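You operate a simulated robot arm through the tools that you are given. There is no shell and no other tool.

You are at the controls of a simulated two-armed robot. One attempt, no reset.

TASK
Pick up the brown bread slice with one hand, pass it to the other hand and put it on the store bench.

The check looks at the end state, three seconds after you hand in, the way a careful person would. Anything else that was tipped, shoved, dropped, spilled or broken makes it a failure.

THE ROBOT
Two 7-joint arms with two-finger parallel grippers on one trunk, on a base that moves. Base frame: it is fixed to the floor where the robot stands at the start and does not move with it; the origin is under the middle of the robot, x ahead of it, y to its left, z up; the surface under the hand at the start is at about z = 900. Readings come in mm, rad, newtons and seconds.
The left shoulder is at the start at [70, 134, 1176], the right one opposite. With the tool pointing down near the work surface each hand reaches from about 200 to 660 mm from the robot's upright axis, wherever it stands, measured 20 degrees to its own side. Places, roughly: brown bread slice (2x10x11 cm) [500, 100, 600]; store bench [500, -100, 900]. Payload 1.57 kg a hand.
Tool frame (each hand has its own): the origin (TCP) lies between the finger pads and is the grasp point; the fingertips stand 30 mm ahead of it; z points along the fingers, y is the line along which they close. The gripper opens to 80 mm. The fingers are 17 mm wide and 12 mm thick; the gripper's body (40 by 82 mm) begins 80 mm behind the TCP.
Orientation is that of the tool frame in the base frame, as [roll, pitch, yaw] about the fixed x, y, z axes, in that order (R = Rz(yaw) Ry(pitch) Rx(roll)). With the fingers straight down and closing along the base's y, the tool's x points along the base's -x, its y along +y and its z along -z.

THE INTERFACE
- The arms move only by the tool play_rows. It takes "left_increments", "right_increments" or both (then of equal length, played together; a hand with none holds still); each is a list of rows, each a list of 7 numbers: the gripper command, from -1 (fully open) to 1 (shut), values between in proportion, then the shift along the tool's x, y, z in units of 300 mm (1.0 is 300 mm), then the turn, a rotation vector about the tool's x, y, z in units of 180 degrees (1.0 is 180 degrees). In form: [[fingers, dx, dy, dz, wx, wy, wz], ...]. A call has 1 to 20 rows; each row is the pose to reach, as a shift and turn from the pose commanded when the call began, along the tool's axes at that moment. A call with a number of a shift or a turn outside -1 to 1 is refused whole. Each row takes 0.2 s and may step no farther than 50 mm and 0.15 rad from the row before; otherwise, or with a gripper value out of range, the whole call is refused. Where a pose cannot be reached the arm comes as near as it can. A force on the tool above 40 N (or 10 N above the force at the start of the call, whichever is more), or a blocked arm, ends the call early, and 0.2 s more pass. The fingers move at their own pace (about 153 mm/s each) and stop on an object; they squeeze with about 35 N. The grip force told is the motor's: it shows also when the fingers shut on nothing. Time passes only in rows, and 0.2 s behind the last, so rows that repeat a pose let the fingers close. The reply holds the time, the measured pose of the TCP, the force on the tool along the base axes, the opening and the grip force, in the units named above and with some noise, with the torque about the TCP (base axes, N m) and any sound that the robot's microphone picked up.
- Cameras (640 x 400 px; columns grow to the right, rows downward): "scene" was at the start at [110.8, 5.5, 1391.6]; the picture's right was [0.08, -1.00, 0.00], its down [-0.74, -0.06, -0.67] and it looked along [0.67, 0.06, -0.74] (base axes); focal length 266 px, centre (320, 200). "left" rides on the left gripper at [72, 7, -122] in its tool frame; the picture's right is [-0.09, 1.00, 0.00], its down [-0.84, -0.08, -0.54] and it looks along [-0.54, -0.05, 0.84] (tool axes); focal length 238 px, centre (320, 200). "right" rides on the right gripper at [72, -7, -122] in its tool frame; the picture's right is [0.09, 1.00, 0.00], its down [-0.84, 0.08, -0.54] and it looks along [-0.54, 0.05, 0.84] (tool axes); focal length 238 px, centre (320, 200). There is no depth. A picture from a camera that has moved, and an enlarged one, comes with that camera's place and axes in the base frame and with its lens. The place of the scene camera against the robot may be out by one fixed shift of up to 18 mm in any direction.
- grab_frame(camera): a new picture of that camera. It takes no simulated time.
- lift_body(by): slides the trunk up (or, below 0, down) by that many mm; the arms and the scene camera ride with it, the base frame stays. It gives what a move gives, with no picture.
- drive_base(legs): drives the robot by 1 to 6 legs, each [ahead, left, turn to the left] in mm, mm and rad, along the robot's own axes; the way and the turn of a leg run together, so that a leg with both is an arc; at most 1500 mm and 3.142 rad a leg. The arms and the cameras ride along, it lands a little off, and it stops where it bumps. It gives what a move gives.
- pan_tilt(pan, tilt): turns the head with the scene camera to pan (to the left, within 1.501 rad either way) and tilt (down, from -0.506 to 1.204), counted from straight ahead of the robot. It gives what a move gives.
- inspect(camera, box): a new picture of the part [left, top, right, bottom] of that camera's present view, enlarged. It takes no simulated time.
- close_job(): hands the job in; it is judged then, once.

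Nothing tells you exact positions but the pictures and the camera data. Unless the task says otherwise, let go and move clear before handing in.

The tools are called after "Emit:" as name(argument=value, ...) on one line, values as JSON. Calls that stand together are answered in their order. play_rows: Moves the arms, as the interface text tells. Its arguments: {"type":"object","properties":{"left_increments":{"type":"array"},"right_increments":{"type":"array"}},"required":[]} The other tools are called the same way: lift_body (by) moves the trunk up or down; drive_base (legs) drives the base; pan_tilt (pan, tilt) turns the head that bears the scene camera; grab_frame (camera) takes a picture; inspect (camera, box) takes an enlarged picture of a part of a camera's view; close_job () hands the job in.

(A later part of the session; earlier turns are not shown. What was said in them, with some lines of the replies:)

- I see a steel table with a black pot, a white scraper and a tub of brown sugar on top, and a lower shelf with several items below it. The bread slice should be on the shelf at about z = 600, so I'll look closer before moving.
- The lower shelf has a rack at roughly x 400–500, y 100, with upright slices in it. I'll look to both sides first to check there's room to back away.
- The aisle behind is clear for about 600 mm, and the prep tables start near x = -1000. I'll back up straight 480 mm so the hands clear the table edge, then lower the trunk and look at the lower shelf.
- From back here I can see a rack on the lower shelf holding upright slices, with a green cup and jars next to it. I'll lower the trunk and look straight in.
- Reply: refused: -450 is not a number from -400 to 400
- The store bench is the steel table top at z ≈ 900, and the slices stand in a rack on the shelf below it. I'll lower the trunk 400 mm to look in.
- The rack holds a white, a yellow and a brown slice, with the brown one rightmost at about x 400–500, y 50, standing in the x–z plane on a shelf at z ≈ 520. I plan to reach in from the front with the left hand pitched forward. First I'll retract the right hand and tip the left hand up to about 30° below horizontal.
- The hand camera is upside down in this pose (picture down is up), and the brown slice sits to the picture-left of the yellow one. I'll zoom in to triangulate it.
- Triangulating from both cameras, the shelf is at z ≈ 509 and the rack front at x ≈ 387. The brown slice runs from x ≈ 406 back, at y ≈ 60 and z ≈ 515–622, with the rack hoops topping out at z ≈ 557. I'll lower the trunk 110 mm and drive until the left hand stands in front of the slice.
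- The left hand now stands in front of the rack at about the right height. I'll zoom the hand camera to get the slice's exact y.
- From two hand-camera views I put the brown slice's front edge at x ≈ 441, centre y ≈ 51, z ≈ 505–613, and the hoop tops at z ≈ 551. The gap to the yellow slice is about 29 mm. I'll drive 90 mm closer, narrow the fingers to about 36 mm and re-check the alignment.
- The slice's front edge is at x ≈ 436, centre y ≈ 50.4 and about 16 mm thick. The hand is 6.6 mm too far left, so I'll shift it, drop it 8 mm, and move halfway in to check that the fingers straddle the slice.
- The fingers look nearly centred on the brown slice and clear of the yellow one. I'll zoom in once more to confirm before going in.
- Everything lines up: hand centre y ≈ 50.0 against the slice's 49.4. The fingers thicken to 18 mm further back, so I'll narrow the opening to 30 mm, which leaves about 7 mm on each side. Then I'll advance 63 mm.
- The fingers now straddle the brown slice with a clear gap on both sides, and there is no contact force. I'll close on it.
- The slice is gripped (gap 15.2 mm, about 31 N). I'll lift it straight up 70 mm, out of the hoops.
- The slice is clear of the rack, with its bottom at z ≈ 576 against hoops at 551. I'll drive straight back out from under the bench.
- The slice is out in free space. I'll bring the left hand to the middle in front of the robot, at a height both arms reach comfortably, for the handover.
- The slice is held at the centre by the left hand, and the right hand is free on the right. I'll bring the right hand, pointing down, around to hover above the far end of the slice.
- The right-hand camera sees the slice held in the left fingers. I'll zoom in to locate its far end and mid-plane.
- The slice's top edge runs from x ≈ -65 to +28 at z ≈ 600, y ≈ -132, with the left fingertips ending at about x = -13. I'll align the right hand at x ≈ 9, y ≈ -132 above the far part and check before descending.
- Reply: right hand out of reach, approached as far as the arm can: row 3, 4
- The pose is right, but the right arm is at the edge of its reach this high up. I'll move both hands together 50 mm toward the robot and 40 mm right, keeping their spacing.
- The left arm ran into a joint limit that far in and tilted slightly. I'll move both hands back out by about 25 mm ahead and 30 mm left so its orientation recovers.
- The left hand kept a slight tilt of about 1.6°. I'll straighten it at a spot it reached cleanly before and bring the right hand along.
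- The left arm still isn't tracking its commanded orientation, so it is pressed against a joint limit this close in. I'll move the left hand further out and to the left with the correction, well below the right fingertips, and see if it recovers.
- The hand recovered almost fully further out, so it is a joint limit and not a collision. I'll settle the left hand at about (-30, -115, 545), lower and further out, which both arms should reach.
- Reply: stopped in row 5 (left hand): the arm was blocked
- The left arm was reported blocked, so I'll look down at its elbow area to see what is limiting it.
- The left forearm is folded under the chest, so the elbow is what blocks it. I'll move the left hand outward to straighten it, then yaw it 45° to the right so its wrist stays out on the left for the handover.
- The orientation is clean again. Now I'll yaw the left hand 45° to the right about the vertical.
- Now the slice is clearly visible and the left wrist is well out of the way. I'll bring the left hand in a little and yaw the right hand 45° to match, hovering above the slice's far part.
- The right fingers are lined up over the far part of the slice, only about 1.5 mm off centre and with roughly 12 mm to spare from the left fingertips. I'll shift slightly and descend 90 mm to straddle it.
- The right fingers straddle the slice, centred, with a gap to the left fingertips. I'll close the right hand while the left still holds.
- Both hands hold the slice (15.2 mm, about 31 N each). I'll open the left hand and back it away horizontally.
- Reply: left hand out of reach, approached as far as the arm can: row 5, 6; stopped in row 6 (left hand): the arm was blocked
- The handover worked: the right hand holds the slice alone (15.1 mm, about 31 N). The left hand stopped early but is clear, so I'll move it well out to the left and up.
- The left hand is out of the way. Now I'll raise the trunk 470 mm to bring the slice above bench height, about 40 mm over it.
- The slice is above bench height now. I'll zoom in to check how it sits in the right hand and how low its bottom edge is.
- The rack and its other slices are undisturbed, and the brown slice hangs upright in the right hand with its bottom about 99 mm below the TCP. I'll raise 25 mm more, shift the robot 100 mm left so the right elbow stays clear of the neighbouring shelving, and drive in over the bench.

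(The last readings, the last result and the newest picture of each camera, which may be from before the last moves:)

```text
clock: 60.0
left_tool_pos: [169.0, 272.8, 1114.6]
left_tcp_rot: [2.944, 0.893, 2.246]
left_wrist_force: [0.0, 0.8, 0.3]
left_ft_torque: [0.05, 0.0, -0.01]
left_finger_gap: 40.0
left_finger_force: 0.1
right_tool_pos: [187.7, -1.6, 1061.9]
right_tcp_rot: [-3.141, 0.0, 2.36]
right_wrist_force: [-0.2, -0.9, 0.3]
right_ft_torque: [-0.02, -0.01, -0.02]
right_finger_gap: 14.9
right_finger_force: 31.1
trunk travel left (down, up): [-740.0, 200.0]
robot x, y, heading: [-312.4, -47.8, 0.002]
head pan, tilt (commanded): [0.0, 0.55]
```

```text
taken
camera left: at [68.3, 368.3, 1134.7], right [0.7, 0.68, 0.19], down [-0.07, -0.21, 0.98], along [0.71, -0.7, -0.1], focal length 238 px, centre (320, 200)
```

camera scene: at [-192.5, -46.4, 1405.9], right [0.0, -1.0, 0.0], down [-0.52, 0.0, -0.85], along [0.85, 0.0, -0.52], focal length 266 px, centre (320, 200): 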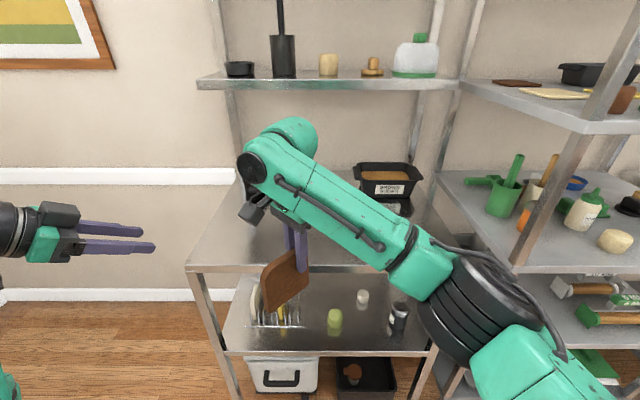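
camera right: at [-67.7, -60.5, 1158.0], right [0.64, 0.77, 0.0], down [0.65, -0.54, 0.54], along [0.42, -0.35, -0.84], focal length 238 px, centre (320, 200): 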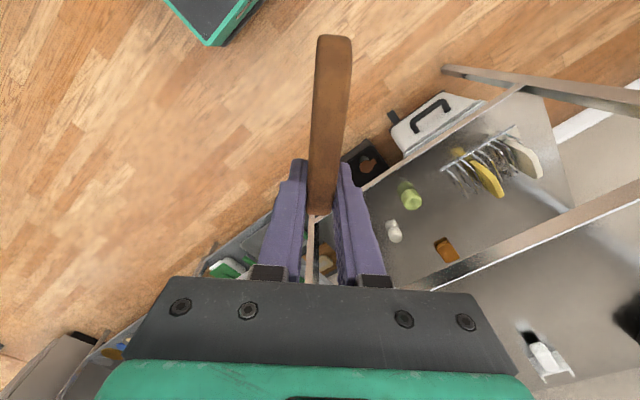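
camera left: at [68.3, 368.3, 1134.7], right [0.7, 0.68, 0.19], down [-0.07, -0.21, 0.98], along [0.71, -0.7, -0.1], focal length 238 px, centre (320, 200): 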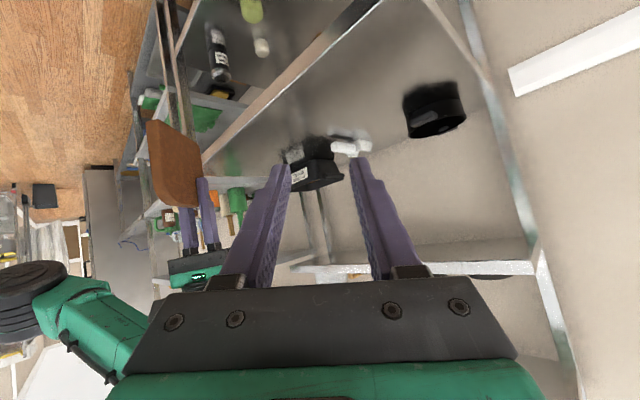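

All clear: the upper shelf's front is near x ≈ 670, z ≈ 1285, beyond where the wrist will go. I'll drive the remaining 235 mm in over the free front part of the bench.

Emit:
drive_base(legs=[[235, 0, 0]])

Emit:
pan_tilt(pan=0.0, tilt=0.75)

Emit:
grab_frame(camera="scene")

Emit:
grab_frame(camera="left")

Emit:
grab_frame(camera="right")

```text
clock: 61.7
left_tool_pos: [404.0, 272.5, 1115.6]
left_tcp_rot: [2.945, 0.894, 2.246]
left_wrist_force: [0.2, 0.1, -0.2]
left_ft_torque: [0.05, 0.0, -0.02]
left_finger_gap: 39.8
left_finger_force: 0.0
right_tool_pos: [423.5, -1.0, 1061.9]
right_tcp_rot: [3.141, 0.001, 2.357]
right_wrist_force: [0.4, 0.2, -0.7]
right_ft_torque: [0.01, -0.01, -0.01]
right_finger_gap: 15.1
right_finger_force: 30.9
trunk travel left (down, up): [-740.0, 200.0]
robot x, y, heading: [-74.9, -46.3, 0.002]
head pan, tilt (commanded): [0.0, 0.55]
```

```text
clock: 62.5
left_tool_pos: [406.4, 273.3, 1113.1]
left_tcp_rot: [2.947, 0.891, 2.247]
left_wrist_force: [-0.8, -0.5, 0.0]
left_ft_torque: [-0.01, 0.02, 0.01]
left_finger_gap: 40.0
left_finger_force: 0.1
right_tool_pos: [425.0, -0.9, 1061.1]
right_tcp_rot: [-3.139, 0.0, 2.359]
right_wrist_force: [0.3, -0.3, -0.3]
right_ft_torque: [-0.01, 0.01, 0.03]
right_finger_gap: 15.2
right_finger_force: 30.8
trunk travel left (down, up): [-740.0, 200.0]
robot x, y, heading: [-78.8, -41.2, 0.006]
head pan, tilt (commanded): [0.0, 0.75]
```

```text
taken
camera scene: at [38.4, -46.0, 1388.3], right [0.0, -1.0, 0.0], down [-0.68, 0.0, -0.73], along [0.73, 0.0, -0.68], focal length 266 px, centre (320, 200)
```

scene: 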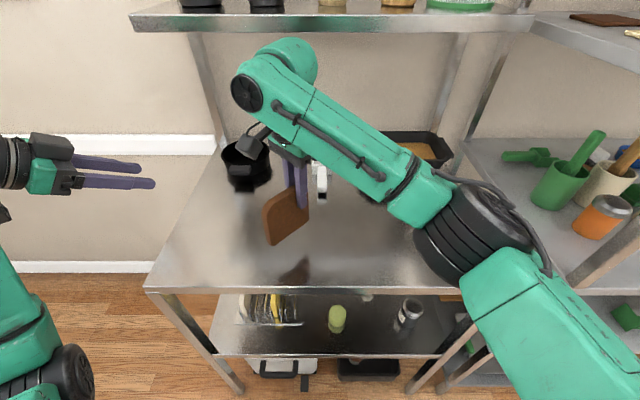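

```text
taken
camera left: at [305.7, 368.8, 1134.0], right [0.7, 0.68, 0.19], down [-0.06, -0.21, 0.98], along [0.71, -0.7, -0.1], focal length 238 px, centre (320, 200)
```

left: 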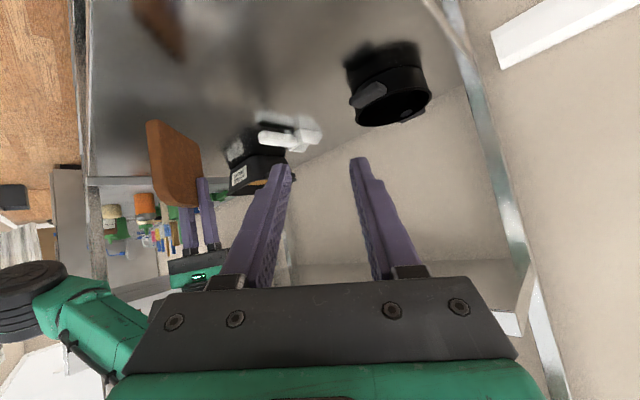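

```text
taken
camera right: at [368.4, 45.8, 1182.8], right [0.64, 0.77, 0.0], down [0.65, -0.53, 0.54], along [0.42, -0.35, -0.84], focal length 238 px, centre (320, 200)
```

right: 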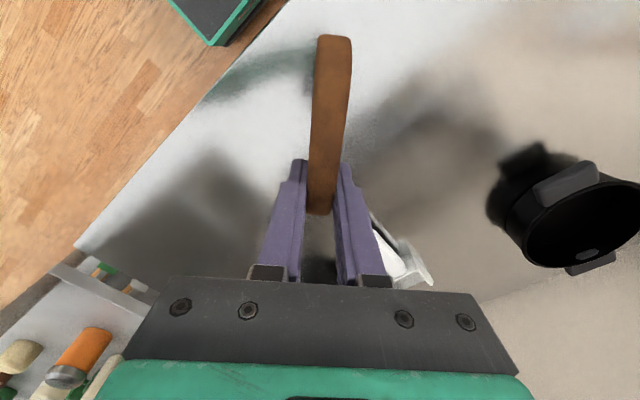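

The slice hangs over the free front area of the bench. I'll zoom in with the left-hand camera to measure its tilt and height above the bench.

Emit:
inspect(camera="left", box=[110, 0, 270, 260])

Emit:
inspect(camera="scene", box=[220, 130, 380, 300])

```text
1.54 times, centred on (190, 130) of left
camera zoom: at [305.7, 368.8, 1134.0], right [0.7, 0.68, 0.19], down [-0.06, -0.21, 0.98], along [0.71, -0.7, -0.1], focal length 367 px, centre (520, 308)
```

zoom: 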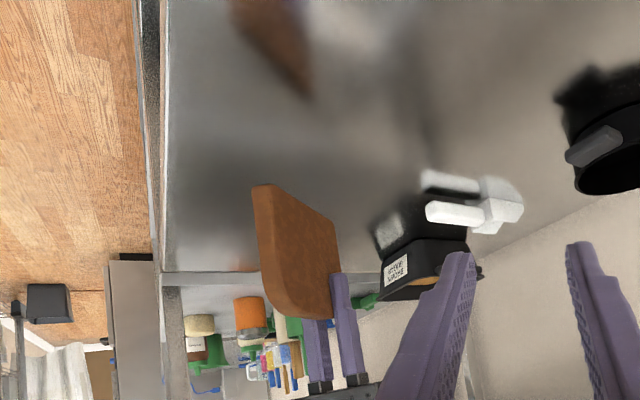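

```text
2.35 times, centred on (300, 215) of scene
camera zoom: at [38.4, -46.0, 1388.3], right [0.0, -1.0, 0.0], down [-0.68, 0.0, -0.73], along [0.73, 0.0, -0.68], focal length 626 px, centre (367, 165)
```

zoom: 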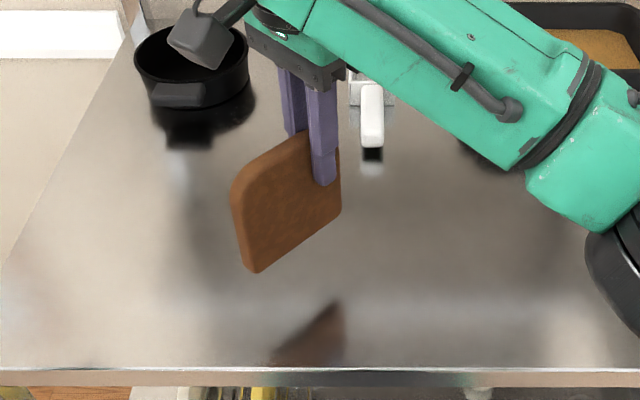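

The mirror image in the bench and both cameras agree that the slice is level within a few degrees, with its bottom edge about 66–72 mm above the bench. I'll lower it 57 mm and look again.

Emit:
play_rows(right_increments=[[1, 0, 0, 0.0475, 0, 0, 0], [1, 0, 0, 0.095, 0, 0, 0], [1, 0, 0, 0.1425, 0, 0, 0], [1, 0, 0, 0.19, 0, 0, 0], [1, 0, 0, 0.19, 0, 0, 0]])

Emit:
inspect(camera="left", box=[110, 60, 270, 220])

Emit:
inspect(camera="scene", box=[220, 170, 380, 300])

```text
clock: 63.6
left_tool_pos: [404.5, 272.3, 1113.3]
left_tcp_rot: [2.944, 0.892, 2.247]
left_wrist_force: [0.2, -0.1, -0.9]
left_ft_torque: [-0.02, 0.01, 0.04]
left_finger_gap: 39.9
left_finger_force: 0.0
right_tool_pos: [423.5, -0.7, 1003.9]
right_tcp_rot: [-3.141, 0.0, 2.359]
right_wrist_force: [-1.3, 0.5, -0.2]
right_ft_torque: [-0.03, -0.05, 0.03]
right_finger_gap: 15.2
right_finger_force: 31.0
trunk travel left (down, up): [-740.0, 200.0]
robot x, y, heading: [-77.3, -50.1, 0.001]
head pan, tilt (commanded): [0.0, 0.75]
```

```text
2.50 times, centred on (190, 140) of left
camera zoom: at [305.1, 368.8, 1134.2], right [0.7, 0.68, 0.19], down [-0.07, -0.21, 0.98], along [0.71, -0.7, -0.1], focal length 596 px, centre (645, 350)
```

zoom: 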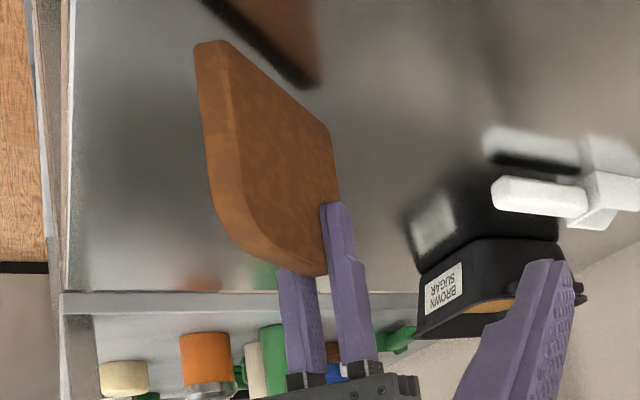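

```text
3.08 times, centred on (300, 235) of scene
camera zoom: at [37.6, -45.9, 1388.3], right [0.0, -1.0, 0.0], down [-0.68, 0.0, -0.73], along [0.73, 0.0, -0.68], focal length 819 px, centre (382, 92)
```

zoom: 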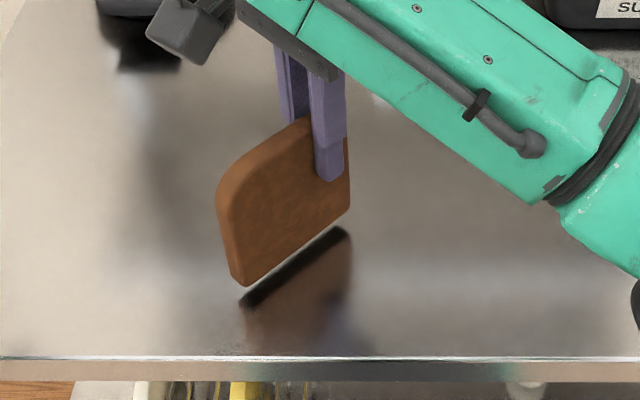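

The gap to the mirror image is even along the bottom edge, about 20 px for twice the height, so the slice is level and about 9–10 mm above the bench. I'll lower another 7 mm, then go in small steps while watching the force.

Emit:
play_rows(right_increments=[[1, 0, 0, 0.0083, 0, 0, 0], [1, 0, 0, 0.0167, 0, 0, 0], [1, 0, 0, 0.0233, 0, 0, 0], [1, 0, 0, 0.0233, 0, 0, 0]])

Emit:
inspect(camera="scene", box=[250, 190, 350, 290])

```text
clock: 64.7
left_tool_pos: [405.6, 272.7, 1114.2]
left_tcp_rot: [2.944, 0.894, 2.247]
left_wrist_force: [-0.9, 0.6, -1.0]
left_ft_torque: [-0.01, -0.01, 0.02]
left_finger_gap: 40.0
left_finger_force: 0.0
right_tool_pos: [425.7, -1.7, 997.1]
right_tcp_rot: [-3.14, 0.002, 2.36]
right_wrist_force: [0.1, -0.1, 0.0]
right_ft_torque: [0.01, 0.02, -0.01]
right_finger_gap: 15.0
right_finger_force: 30.8
trunk travel left (down, up): [-740.0, 200.0]
robot x, y, heading: [-75.7, -48.2, -0.002]
head pan, tilt (commanded): [0.0, 0.75]
```

```text
4.00 times, centred on (300, 240) of scene
camera zoom: at [37.7, -46.0, 1388.3], right [0.0, -1.0, 0.0], down [-0.68, 0.0, -0.73], along [0.73, 0.0, -0.68], focal length 1065 px, centre (400, 40)
```

zoom: 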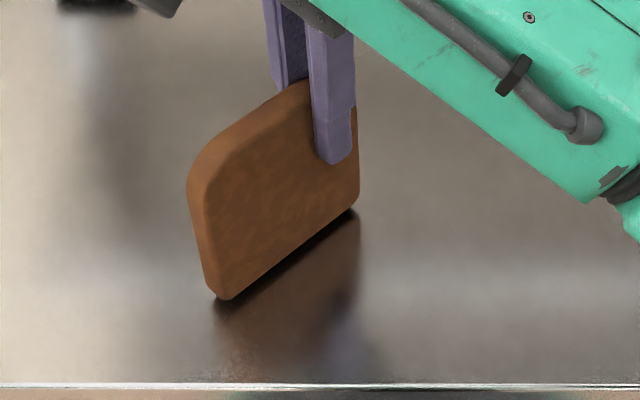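

It's within about 2 mm of the bench now. I'll take small steps to contact.

Emit:
play_rows(right_increments=[[1, 0, 0, 0.005, 0, 0, 0], [1, 0, 0, 0.005, 0, 0, 0]])

```text
clock: 65.2
left_tool_pos: [405.1, 272.6, 1114.1]
left_tcp_rot: [2.946, 0.893, 2.245]
left_wrist_force: [-0.3, -0.3, 0.3]
left_ft_torque: [-0.01, -0.03, -0.02]
left_finger_gap: 39.9
left_finger_force: 0.0
right_tool_pos: [424.4, -1.7, 995.7]
right_tcp_rot: [-3.141, 0.001, 2.36]
right_wrist_force: [1.0, 0.1, -0.1]
right_ft_torque: [-0.03, -0.02, 0.01]
right_finger_gap: 15.1
right_finger_force: 31.0
trunk travel left (down, up): [-740.0, 200.0]
robot x, y, heading: [-79.0, -43.9, 0.004]
head pan, tilt (commanded): [0.0, 0.75]
```

Emit:
play_rows(right_increments=[[1, 0, 0, 0.004, 0, 0, 0], [1, 0, 0, 0.004, 0, 0, 0]])

Emit:
inspect(camera="scene", box=[250, 200, 330, 280])

```text
clock: 65.8
left_tool_pos: [403.8, 272.5, 1113.3]
left_tcp_rot: [2.943, 0.893, 2.246]
left_wrist_force: [0.5, 0.3, 0.4]
left_ft_torque: [-0.03, -0.01, 0.04]
left_finger_gap: 40.0
left_finger_force: 0.0
right_tool_pos: [423.9, -1.7, 994.1]
right_tcp_rot: [-3.141, -0.001, 2.359]
right_wrist_force: [0.3, 0.4, 0.3]
right_ft_torque: [-0.02, 0.0, -0.01]
right_finger_gap: 15.3
right_finger_force: 31.1
trunk travel left (down, up): [-740.0, 200.0]
robot x, y, heading: [-78.3, -46.0, 0.004]
head pan, tilt (commanded): [0.0, 0.75]
```

```text
5.00 times, centred on (290, 240) of scene
camera zoom: at [37.7, -46.0, 1388.3], right [0.0, -1.0, 0.0], down [-0.68, 0.0, -0.73], along [0.73, 0.0, -0.68], focal length 1331 px, centre (470, 0)
```

zoom: 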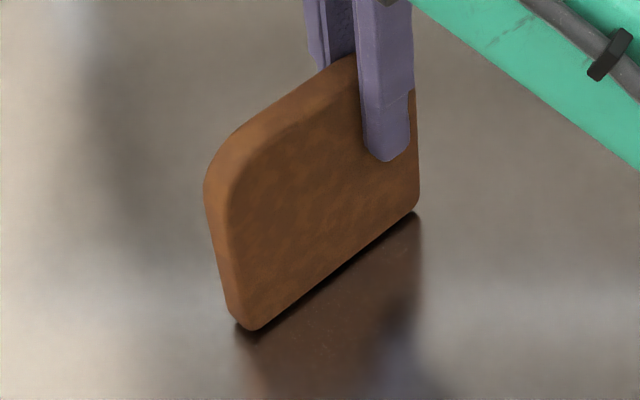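

There's still no contact force, and the gap has nearly closed. Another small step.

Emit:
play_rows(right_increments=[[1, 0, 0, 0.0035, 0, 0, 0], [1, 0, 0, 0.0035, 0, 0, 0]])

```text
clock: 66.5
left_tool_pos: [405.3, 273.0, 1114.2]
left_tcp_rot: [2.944, 0.892, 2.247]
left_wrist_force: [0.5, 0.3, -0.1]
left_ft_torque: [0.01, -0.06, -0.02]
left_finger_gap: 40.2
left_finger_force: 0.2
right_tool_pos: [424.3, -0.8, 992.1]
right_tcp_rot: [-3.14, 0.0, 2.359]
right_wrist_force: [-0.1, 0.1, -0.4]
right_ft_torque: [-0.01, 0.0, -0.02]
right_finger_gap: 14.9
right_finger_force: 30.8
trunk travel left (down, up): [-740.0, 200.0]
robot x, y, heading: [-79.1, -43.6, 0.005]
head pan, tilt (commanded): [0.0, 0.75]
```

Emit:
play_rows(right_increments=[[1, 0, 0, 0.0035, 0, 0, 0], [1, 0, 0, 0.0035, 0, 0, 0]])

Emit:
inspect(camera="scene", box=[250, 200, 330, 280])

```text
clock: 67.0
left_tool_pos: [404.7, 272.6, 1114.2]
left_tcp_rot: [2.943, 0.893, 2.244]
left_wrist_force: [0.1, 0.3, 0.4]
left_ft_torque: [0.01, 0.01, -0.01]
left_finger_gap: 40.1
left_finger_force: 0.1
right_tool_pos: [424.8, -0.3, 991.8]
right_tcp_rot: [-3.14, 0.001, 2.359]
right_wrist_force: [0.3, -0.5, 0.1]
right_ft_torque: [-0.03, 0.02, 0.0]
right_finger_gap: 15.3
right_finger_force: 31.1
trunk travel left (down, up): [-740.0, 200.0]
robot x, y, heading: [-75.3, -43.6, 0.005]
head pan, tilt (commanded): [0.0, 0.75]
```

```text
5.00 times, centred on (290, 240) of scene
camera zoom: at [37.7, -46.0, 1388.3], right [0.0, -1.0, 0.0], down [-0.68, 0.0, -0.73], along [0.73, 0.0, -0.68], focal length 1331 px, centre (470, 0)
```

zoom: 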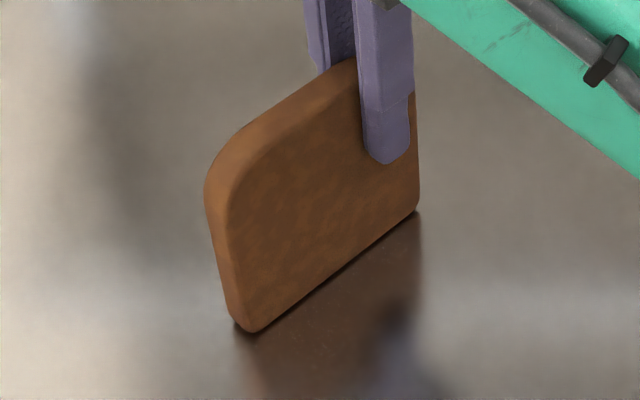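

It's almost in contact, with still no force. I'll continue in 1 mm steps.

Emit:
play_rows(right_increments=[[1, 0, 0, 0.0035, 0, 0, 0], [1, 0, 0, 0.0035, 0, 0, 0]])

```text
clock: 67.7
left_tool_pos: [405.6, 272.6, 1113.8]
left_tcp_rot: [2.944, 0.893, 2.247]
left_wrist_force: [-0.1, 0.0, 0.8]
left_ft_torque: [0.0, 0.02, -0.02]
left_finger_gap: 40.2
left_finger_force: 0.1
right_tool_pos: [423.7, -1.0, 991.6]
right_tcp_rot: [3.14, -0.001, 2.36]
right_wrist_force: [2.4, -1.5, 6.7]
right_ft_torque: [0.19, 0.12, -0.06]
right_finger_gap: 14.9
right_finger_force: 30.8
trunk travel left (down, up): [-740.0, 200.0]
robot x, y, heading: [-75.0, -43.6, -0.003]
head pan, tilt (commanded): [0.0, 0.75]
```

Contact: 6.7 N upward, with the near corner touching first, so the slice is essentially level on the bench. I'll open the right fingers gently, just enough to free it.

Emit:
play_rows(right_increments=[[0.55, 0, 0, 0, 0, 0, 0], [0.5, 0, 0, 0, 0, 0, 0], [0.45, 0, 0, 0, 0, 0, 0], [0.4, 0, 0, 0, 0, 0, 0], [0.4, 0, 0, 0, 0, 0, 0]])

Emit:
inspect(camera="scene", box=[250, 170, 350, 280])

Emit:
grab_frame(camera="right")

```text
clock: 68.8
left_tool_pos: [403.6, 272.4, 1114.8]
left_tcp_rot: [2.943, 0.894, 2.247]
left_wrist_force: [-0.1, 0.9, 0.3]
left_ft_torque: [-0.03, -0.01, 0.03]
left_finger_gap: 40.1
left_finger_force: 0.0
right_tool_pos: [424.1, -0.6, 991.5]
right_tcp_rot: [-3.14, 0.0, 2.36]
right_wrist_force: [0.3, -0.5, 0.3]
right_ft_torque: [-0.01, 0.01, 0.01]
right_finger_gap: 23.8
right_finger_force: 0.1
trunk travel left (down, up): [-740.0, 200.0]
robot x, y, heading: [-78.5, -47.6, 0.0]
head pan, tilt (commanded): [0.0, 0.75]
```

```text
3.64 times, centred on (300, 225) of scene
camera zoom: at [37.6, -46.0, 1388.3], right [0.0, -1.0, 0.0], down [-0.68, 0.0, -0.73], along [0.73, 0.0, -0.68], focal length 968 px, centre (393, 109)
```

zoom: 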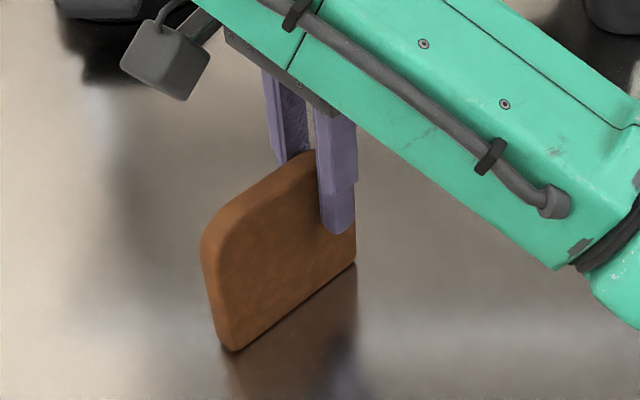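

```text
taken
camera right: at [367.4, 46.0, 1113.3], right [0.64, 0.77, 0.0], down [0.65, -0.53, 0.54], along [0.42, -0.35, -0.84], focal length 238 px, centre (320, 200)
```

right: 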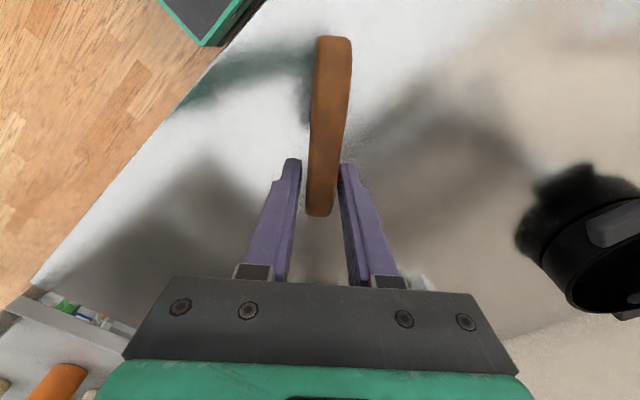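

The slice stands on its own between the open fingers. I'll open a bit wider and lift the right hand straight up.

Emit:
play_rows(right_increments=[[0.2, 0, 0, 0, 0, 0, 0], [0, 0, 0, 0, 0, 0, 0], [0, 0, 0, 0, 0, 0, 0], [0, 0, 0, -0.03, 0, 0, 0], [0, 0, 0, -0.08, 0, 0, 0], [0, 0, 0, -0.16, 0, 0, 0], [0, 0, 0, -0.25, 0, 0, 0], [0, 0, 0, -0.35, 0, 0, 0], [0, 0, 0, -0.4, 0, 0, 0]])

Emit:
grab_frame(camera="scene")

Emit:
grab_frame(camera="right")

```text
clock: 70.8
left_tool_pos: [405.3, 272.7, 1114.0]
left_tcp_rot: [2.944, 0.893, 2.245]
left_wrist_force: [-0.5, 0.5, -0.1]
left_ft_torque: [-0.01, 0.01, 0.0]
left_finger_gap: 40.1
left_finger_force: 0.1
right_tool_pos: [423.2, -1.3, 1112.0]
right_tcp_rot: [-3.14, 0.001, 2.357]
right_wrist_force: [0.0, 0.9, -0.8]
right_ft_torque: [-0.05, 0.01, -0.01]
right_finger_gap: 39.8
right_finger_force: 0.1
trunk travel left (down, up): [-740.0, 200.0]
robot x, y, heading: [-77.9, -45.1, 0.001]
head pan, tilt (commanded): [0.0, 0.75]
```

```text
taken
camera scene: at [37.3, -45.9, 1388.3], right [0.0, -1.0, 0.0], down [-0.68, 0.0, -0.73], along [0.73, 0.0, -0.68], focal length 266 px, centre (320, 200)
```

scene: 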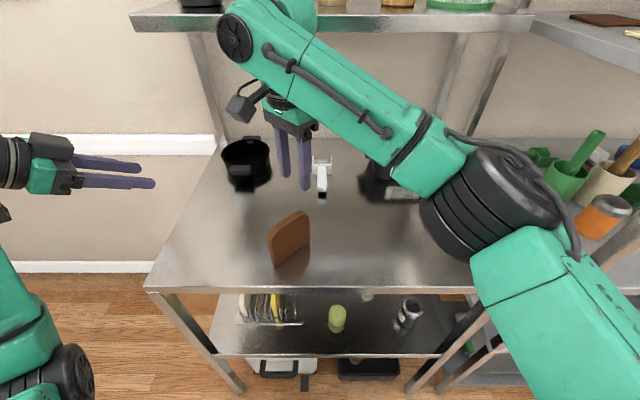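

```text
taken
camera right: at [367.3, 46.4, 1234.6], right [0.64, 0.77, 0.0], down [0.65, -0.53, 0.54], along [0.42, -0.35, -0.84], focal length 238 px, centre (320, 200)
```

right: 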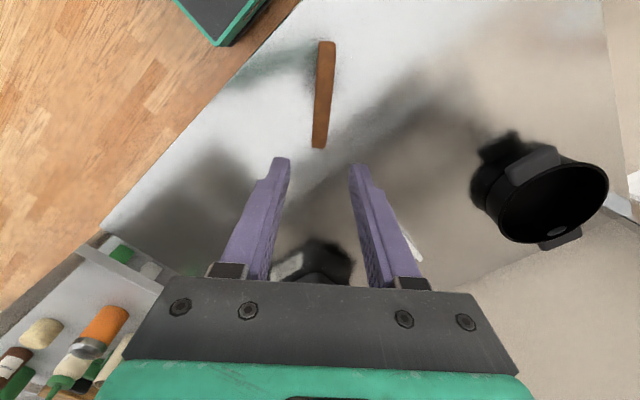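

The slice stands by itself on the bench and both hands are clear above it. I'll back the robot away straight and check the final scene.

Emit:
drive_base(legs=[[-350, 0, 0]])

Emit:
grab_frame(camera="scene")

Emit:
inspect(camera="scene", box=[180, 60, 440, 320])

```text
clock: 73.1
left_tool_pos: [55.7, 271.7, 1113.8]
left_tcp_rot: [2.946, 0.892, 2.25]
left_wrist_force: [-0.8, 0.6, 0.3]
left_ft_torque: [0.0, 0.03, -0.03]
left_finger_gap: 39.8
left_finger_force: 0.1
right_tool_pos: [74.6, -0.8, 1112.8]
right_tcp_rot: [-3.14, 0.0, 2.36]
right_wrist_force: [1.2, -0.2, -0.9]
right_ft_torque: [0.01, -0.03, 0.03]
right_finger_gap: 40.0
right_finger_force: 0.0
trunk travel left (down, up): [-740.0, 200.0]
robot x, y, heading: [-428.0, -42.9, 0.002]
head pan, tilt (commanded): [0.0, 0.75]
```

```text
taken
camera scene: at [-311.5, -46.8, 1388.2], right [0.0, -1.0, 0.0], down [-0.68, 0.0, -0.73], along [0.73, 0.0, -0.68], focal length 266 px, centre (320, 200)
```

scene: 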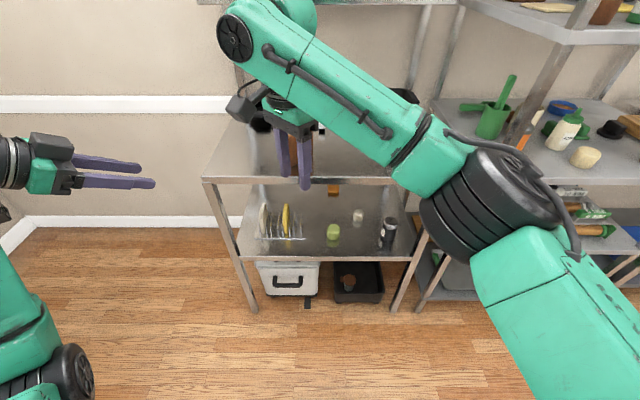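

```text
1.54 times, centred on (310, 190) of scene
camera zoom: at [-311.5, -46.8, 1388.2], right [0.0, -1.0, 0.0], down [-0.68, 0.0, -0.73], along [0.73, 0.0, -0.68], focal length 410 px, centre (335, 215)
```

zoom: 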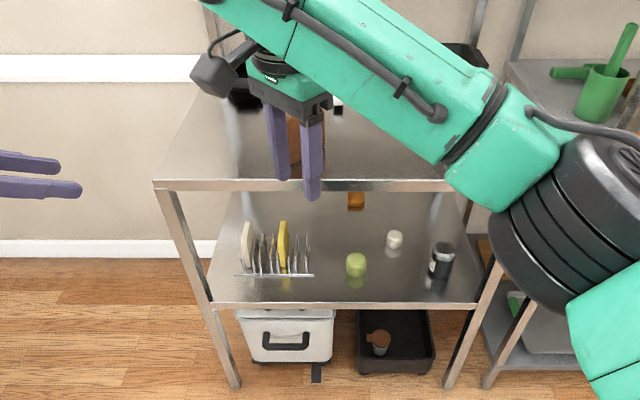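

The rack, cup and jars are all undisturbed. The right hand hides the slice from this view, so I'll check it with the left-hand camera and a raised hand.

Emit:
grab_frame(camera="left")

Emit:
play_rows(right_increments=[[0, 0.05, -0.12, 0, 0, 0, 0], [0, 0.1, -0.24, 0, 0, 0, 0], [0, 0.15, -0.36, 0, 0, 0, 0], [0, 0.2, -0.48, 0, 0, 0, 0]])

Emit:
grab_frame(camera="scene")

Emit:
inspect(camera="scene", box=[190, 80, 450, 310])

```text
taken
camera left: at [-44.7, 368.2, 1133.9], right [0.7, 0.69, 0.19], down [-0.06, -0.21, 0.98], along [0.71, -0.7, -0.1], focal length 238 px, centre (320, 200)
```

left: 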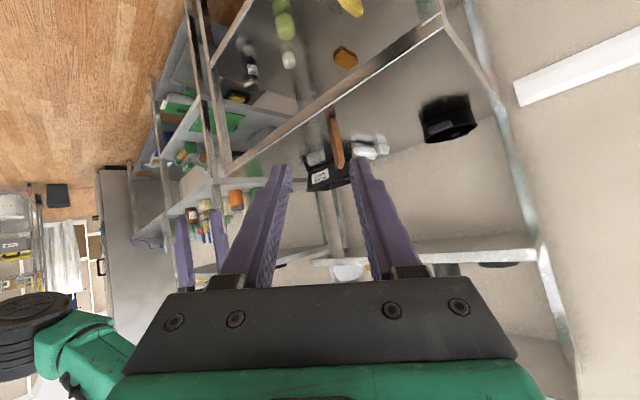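

```text
clock: 74.1
left_tool_pos: [54.5, 271.3, 1114.7]
left_tcp_rot: [2.941, 0.894, 2.248]
left_wrist_force: [0.3, -0.9, -0.1]
left_ft_torque: [0.01, -0.03, 0.0]
left_finger_gap: 40.1
left_finger_force: 0.1
right_tool_pos: [-71.4, -64.5, 1113.3]
right_tcp_rot: [-3.141, 0.0, 2.358]
right_wrist_force: [0.4, 0.8, -1.0]
right_ft_torque: [0.02, -0.02, 0.02]
right_finger_gap: 40.2
right_finger_force: 0.1
trunk travel left (down, up): [-740.0, 200.0]
robot x, y, heading: [-429.3, -47.3, 0.004]
head pan, tilt (commanded): [0.0, 0.75]
```

```text
taken
camera scene: at [-313.8, -48.5, 1388.5], right [0.0, -1.0, 0.0], down [-0.68, 0.0, -0.73], along [0.73, 0.0, -0.68], focal length 266 px, centre (320, 200)
```

scene: 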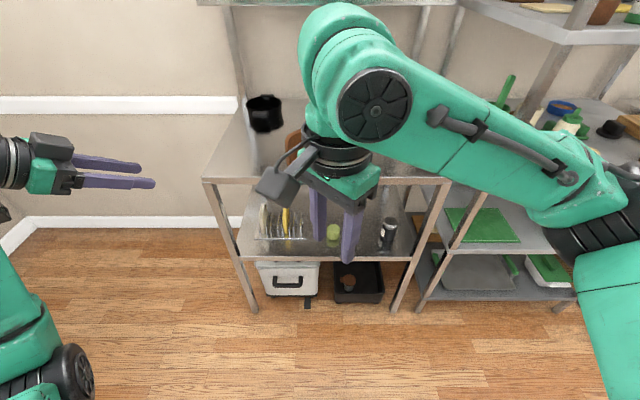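

```text
1.74 times, centred on (320, 195) of scene
camera zoom: at [-313.8, -48.5, 1388.5], right [0.0, -1.0, 0.0], down [-0.68, 0.0, -0.73], along [0.73, 0.0, -0.68], focal length 463 px, centre (320, 209)
```

zoom: 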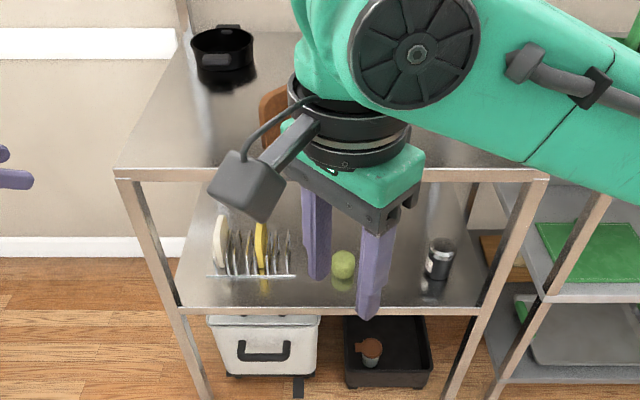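

The left-hand camera shows the brown slice standing on the bench. The pot, scraper, sugar tub, rack, cup and jars are all in place, both hands are empty, and the robot is clear. I'm handing in.

Emit:
close_job()

```text
The job is handed in.
```

The brown bread slice is standing upright on its edge on the store bench, and I handed the job in; no verdict came back.

- **Pick:** The left hand took the slice from the rack on the lower shelf.
- **Handover:** The left arm blocked against the robot's chest a few times near the handover, so I yawed both hands before passing the slice. I first moved the left hand off the slice only after the right hand had a firm grip.
- **Placement:** The right hand set the slice on the free front part of the bench, at about x 405, y 20. It stood by itself when I let go.

In the last pictures, the rack with the other two slices, the pot, scraper, sugar tub, cup and jars were all where they started. Both hands were empty, and the robot had backed about 350 mm away from the bench.
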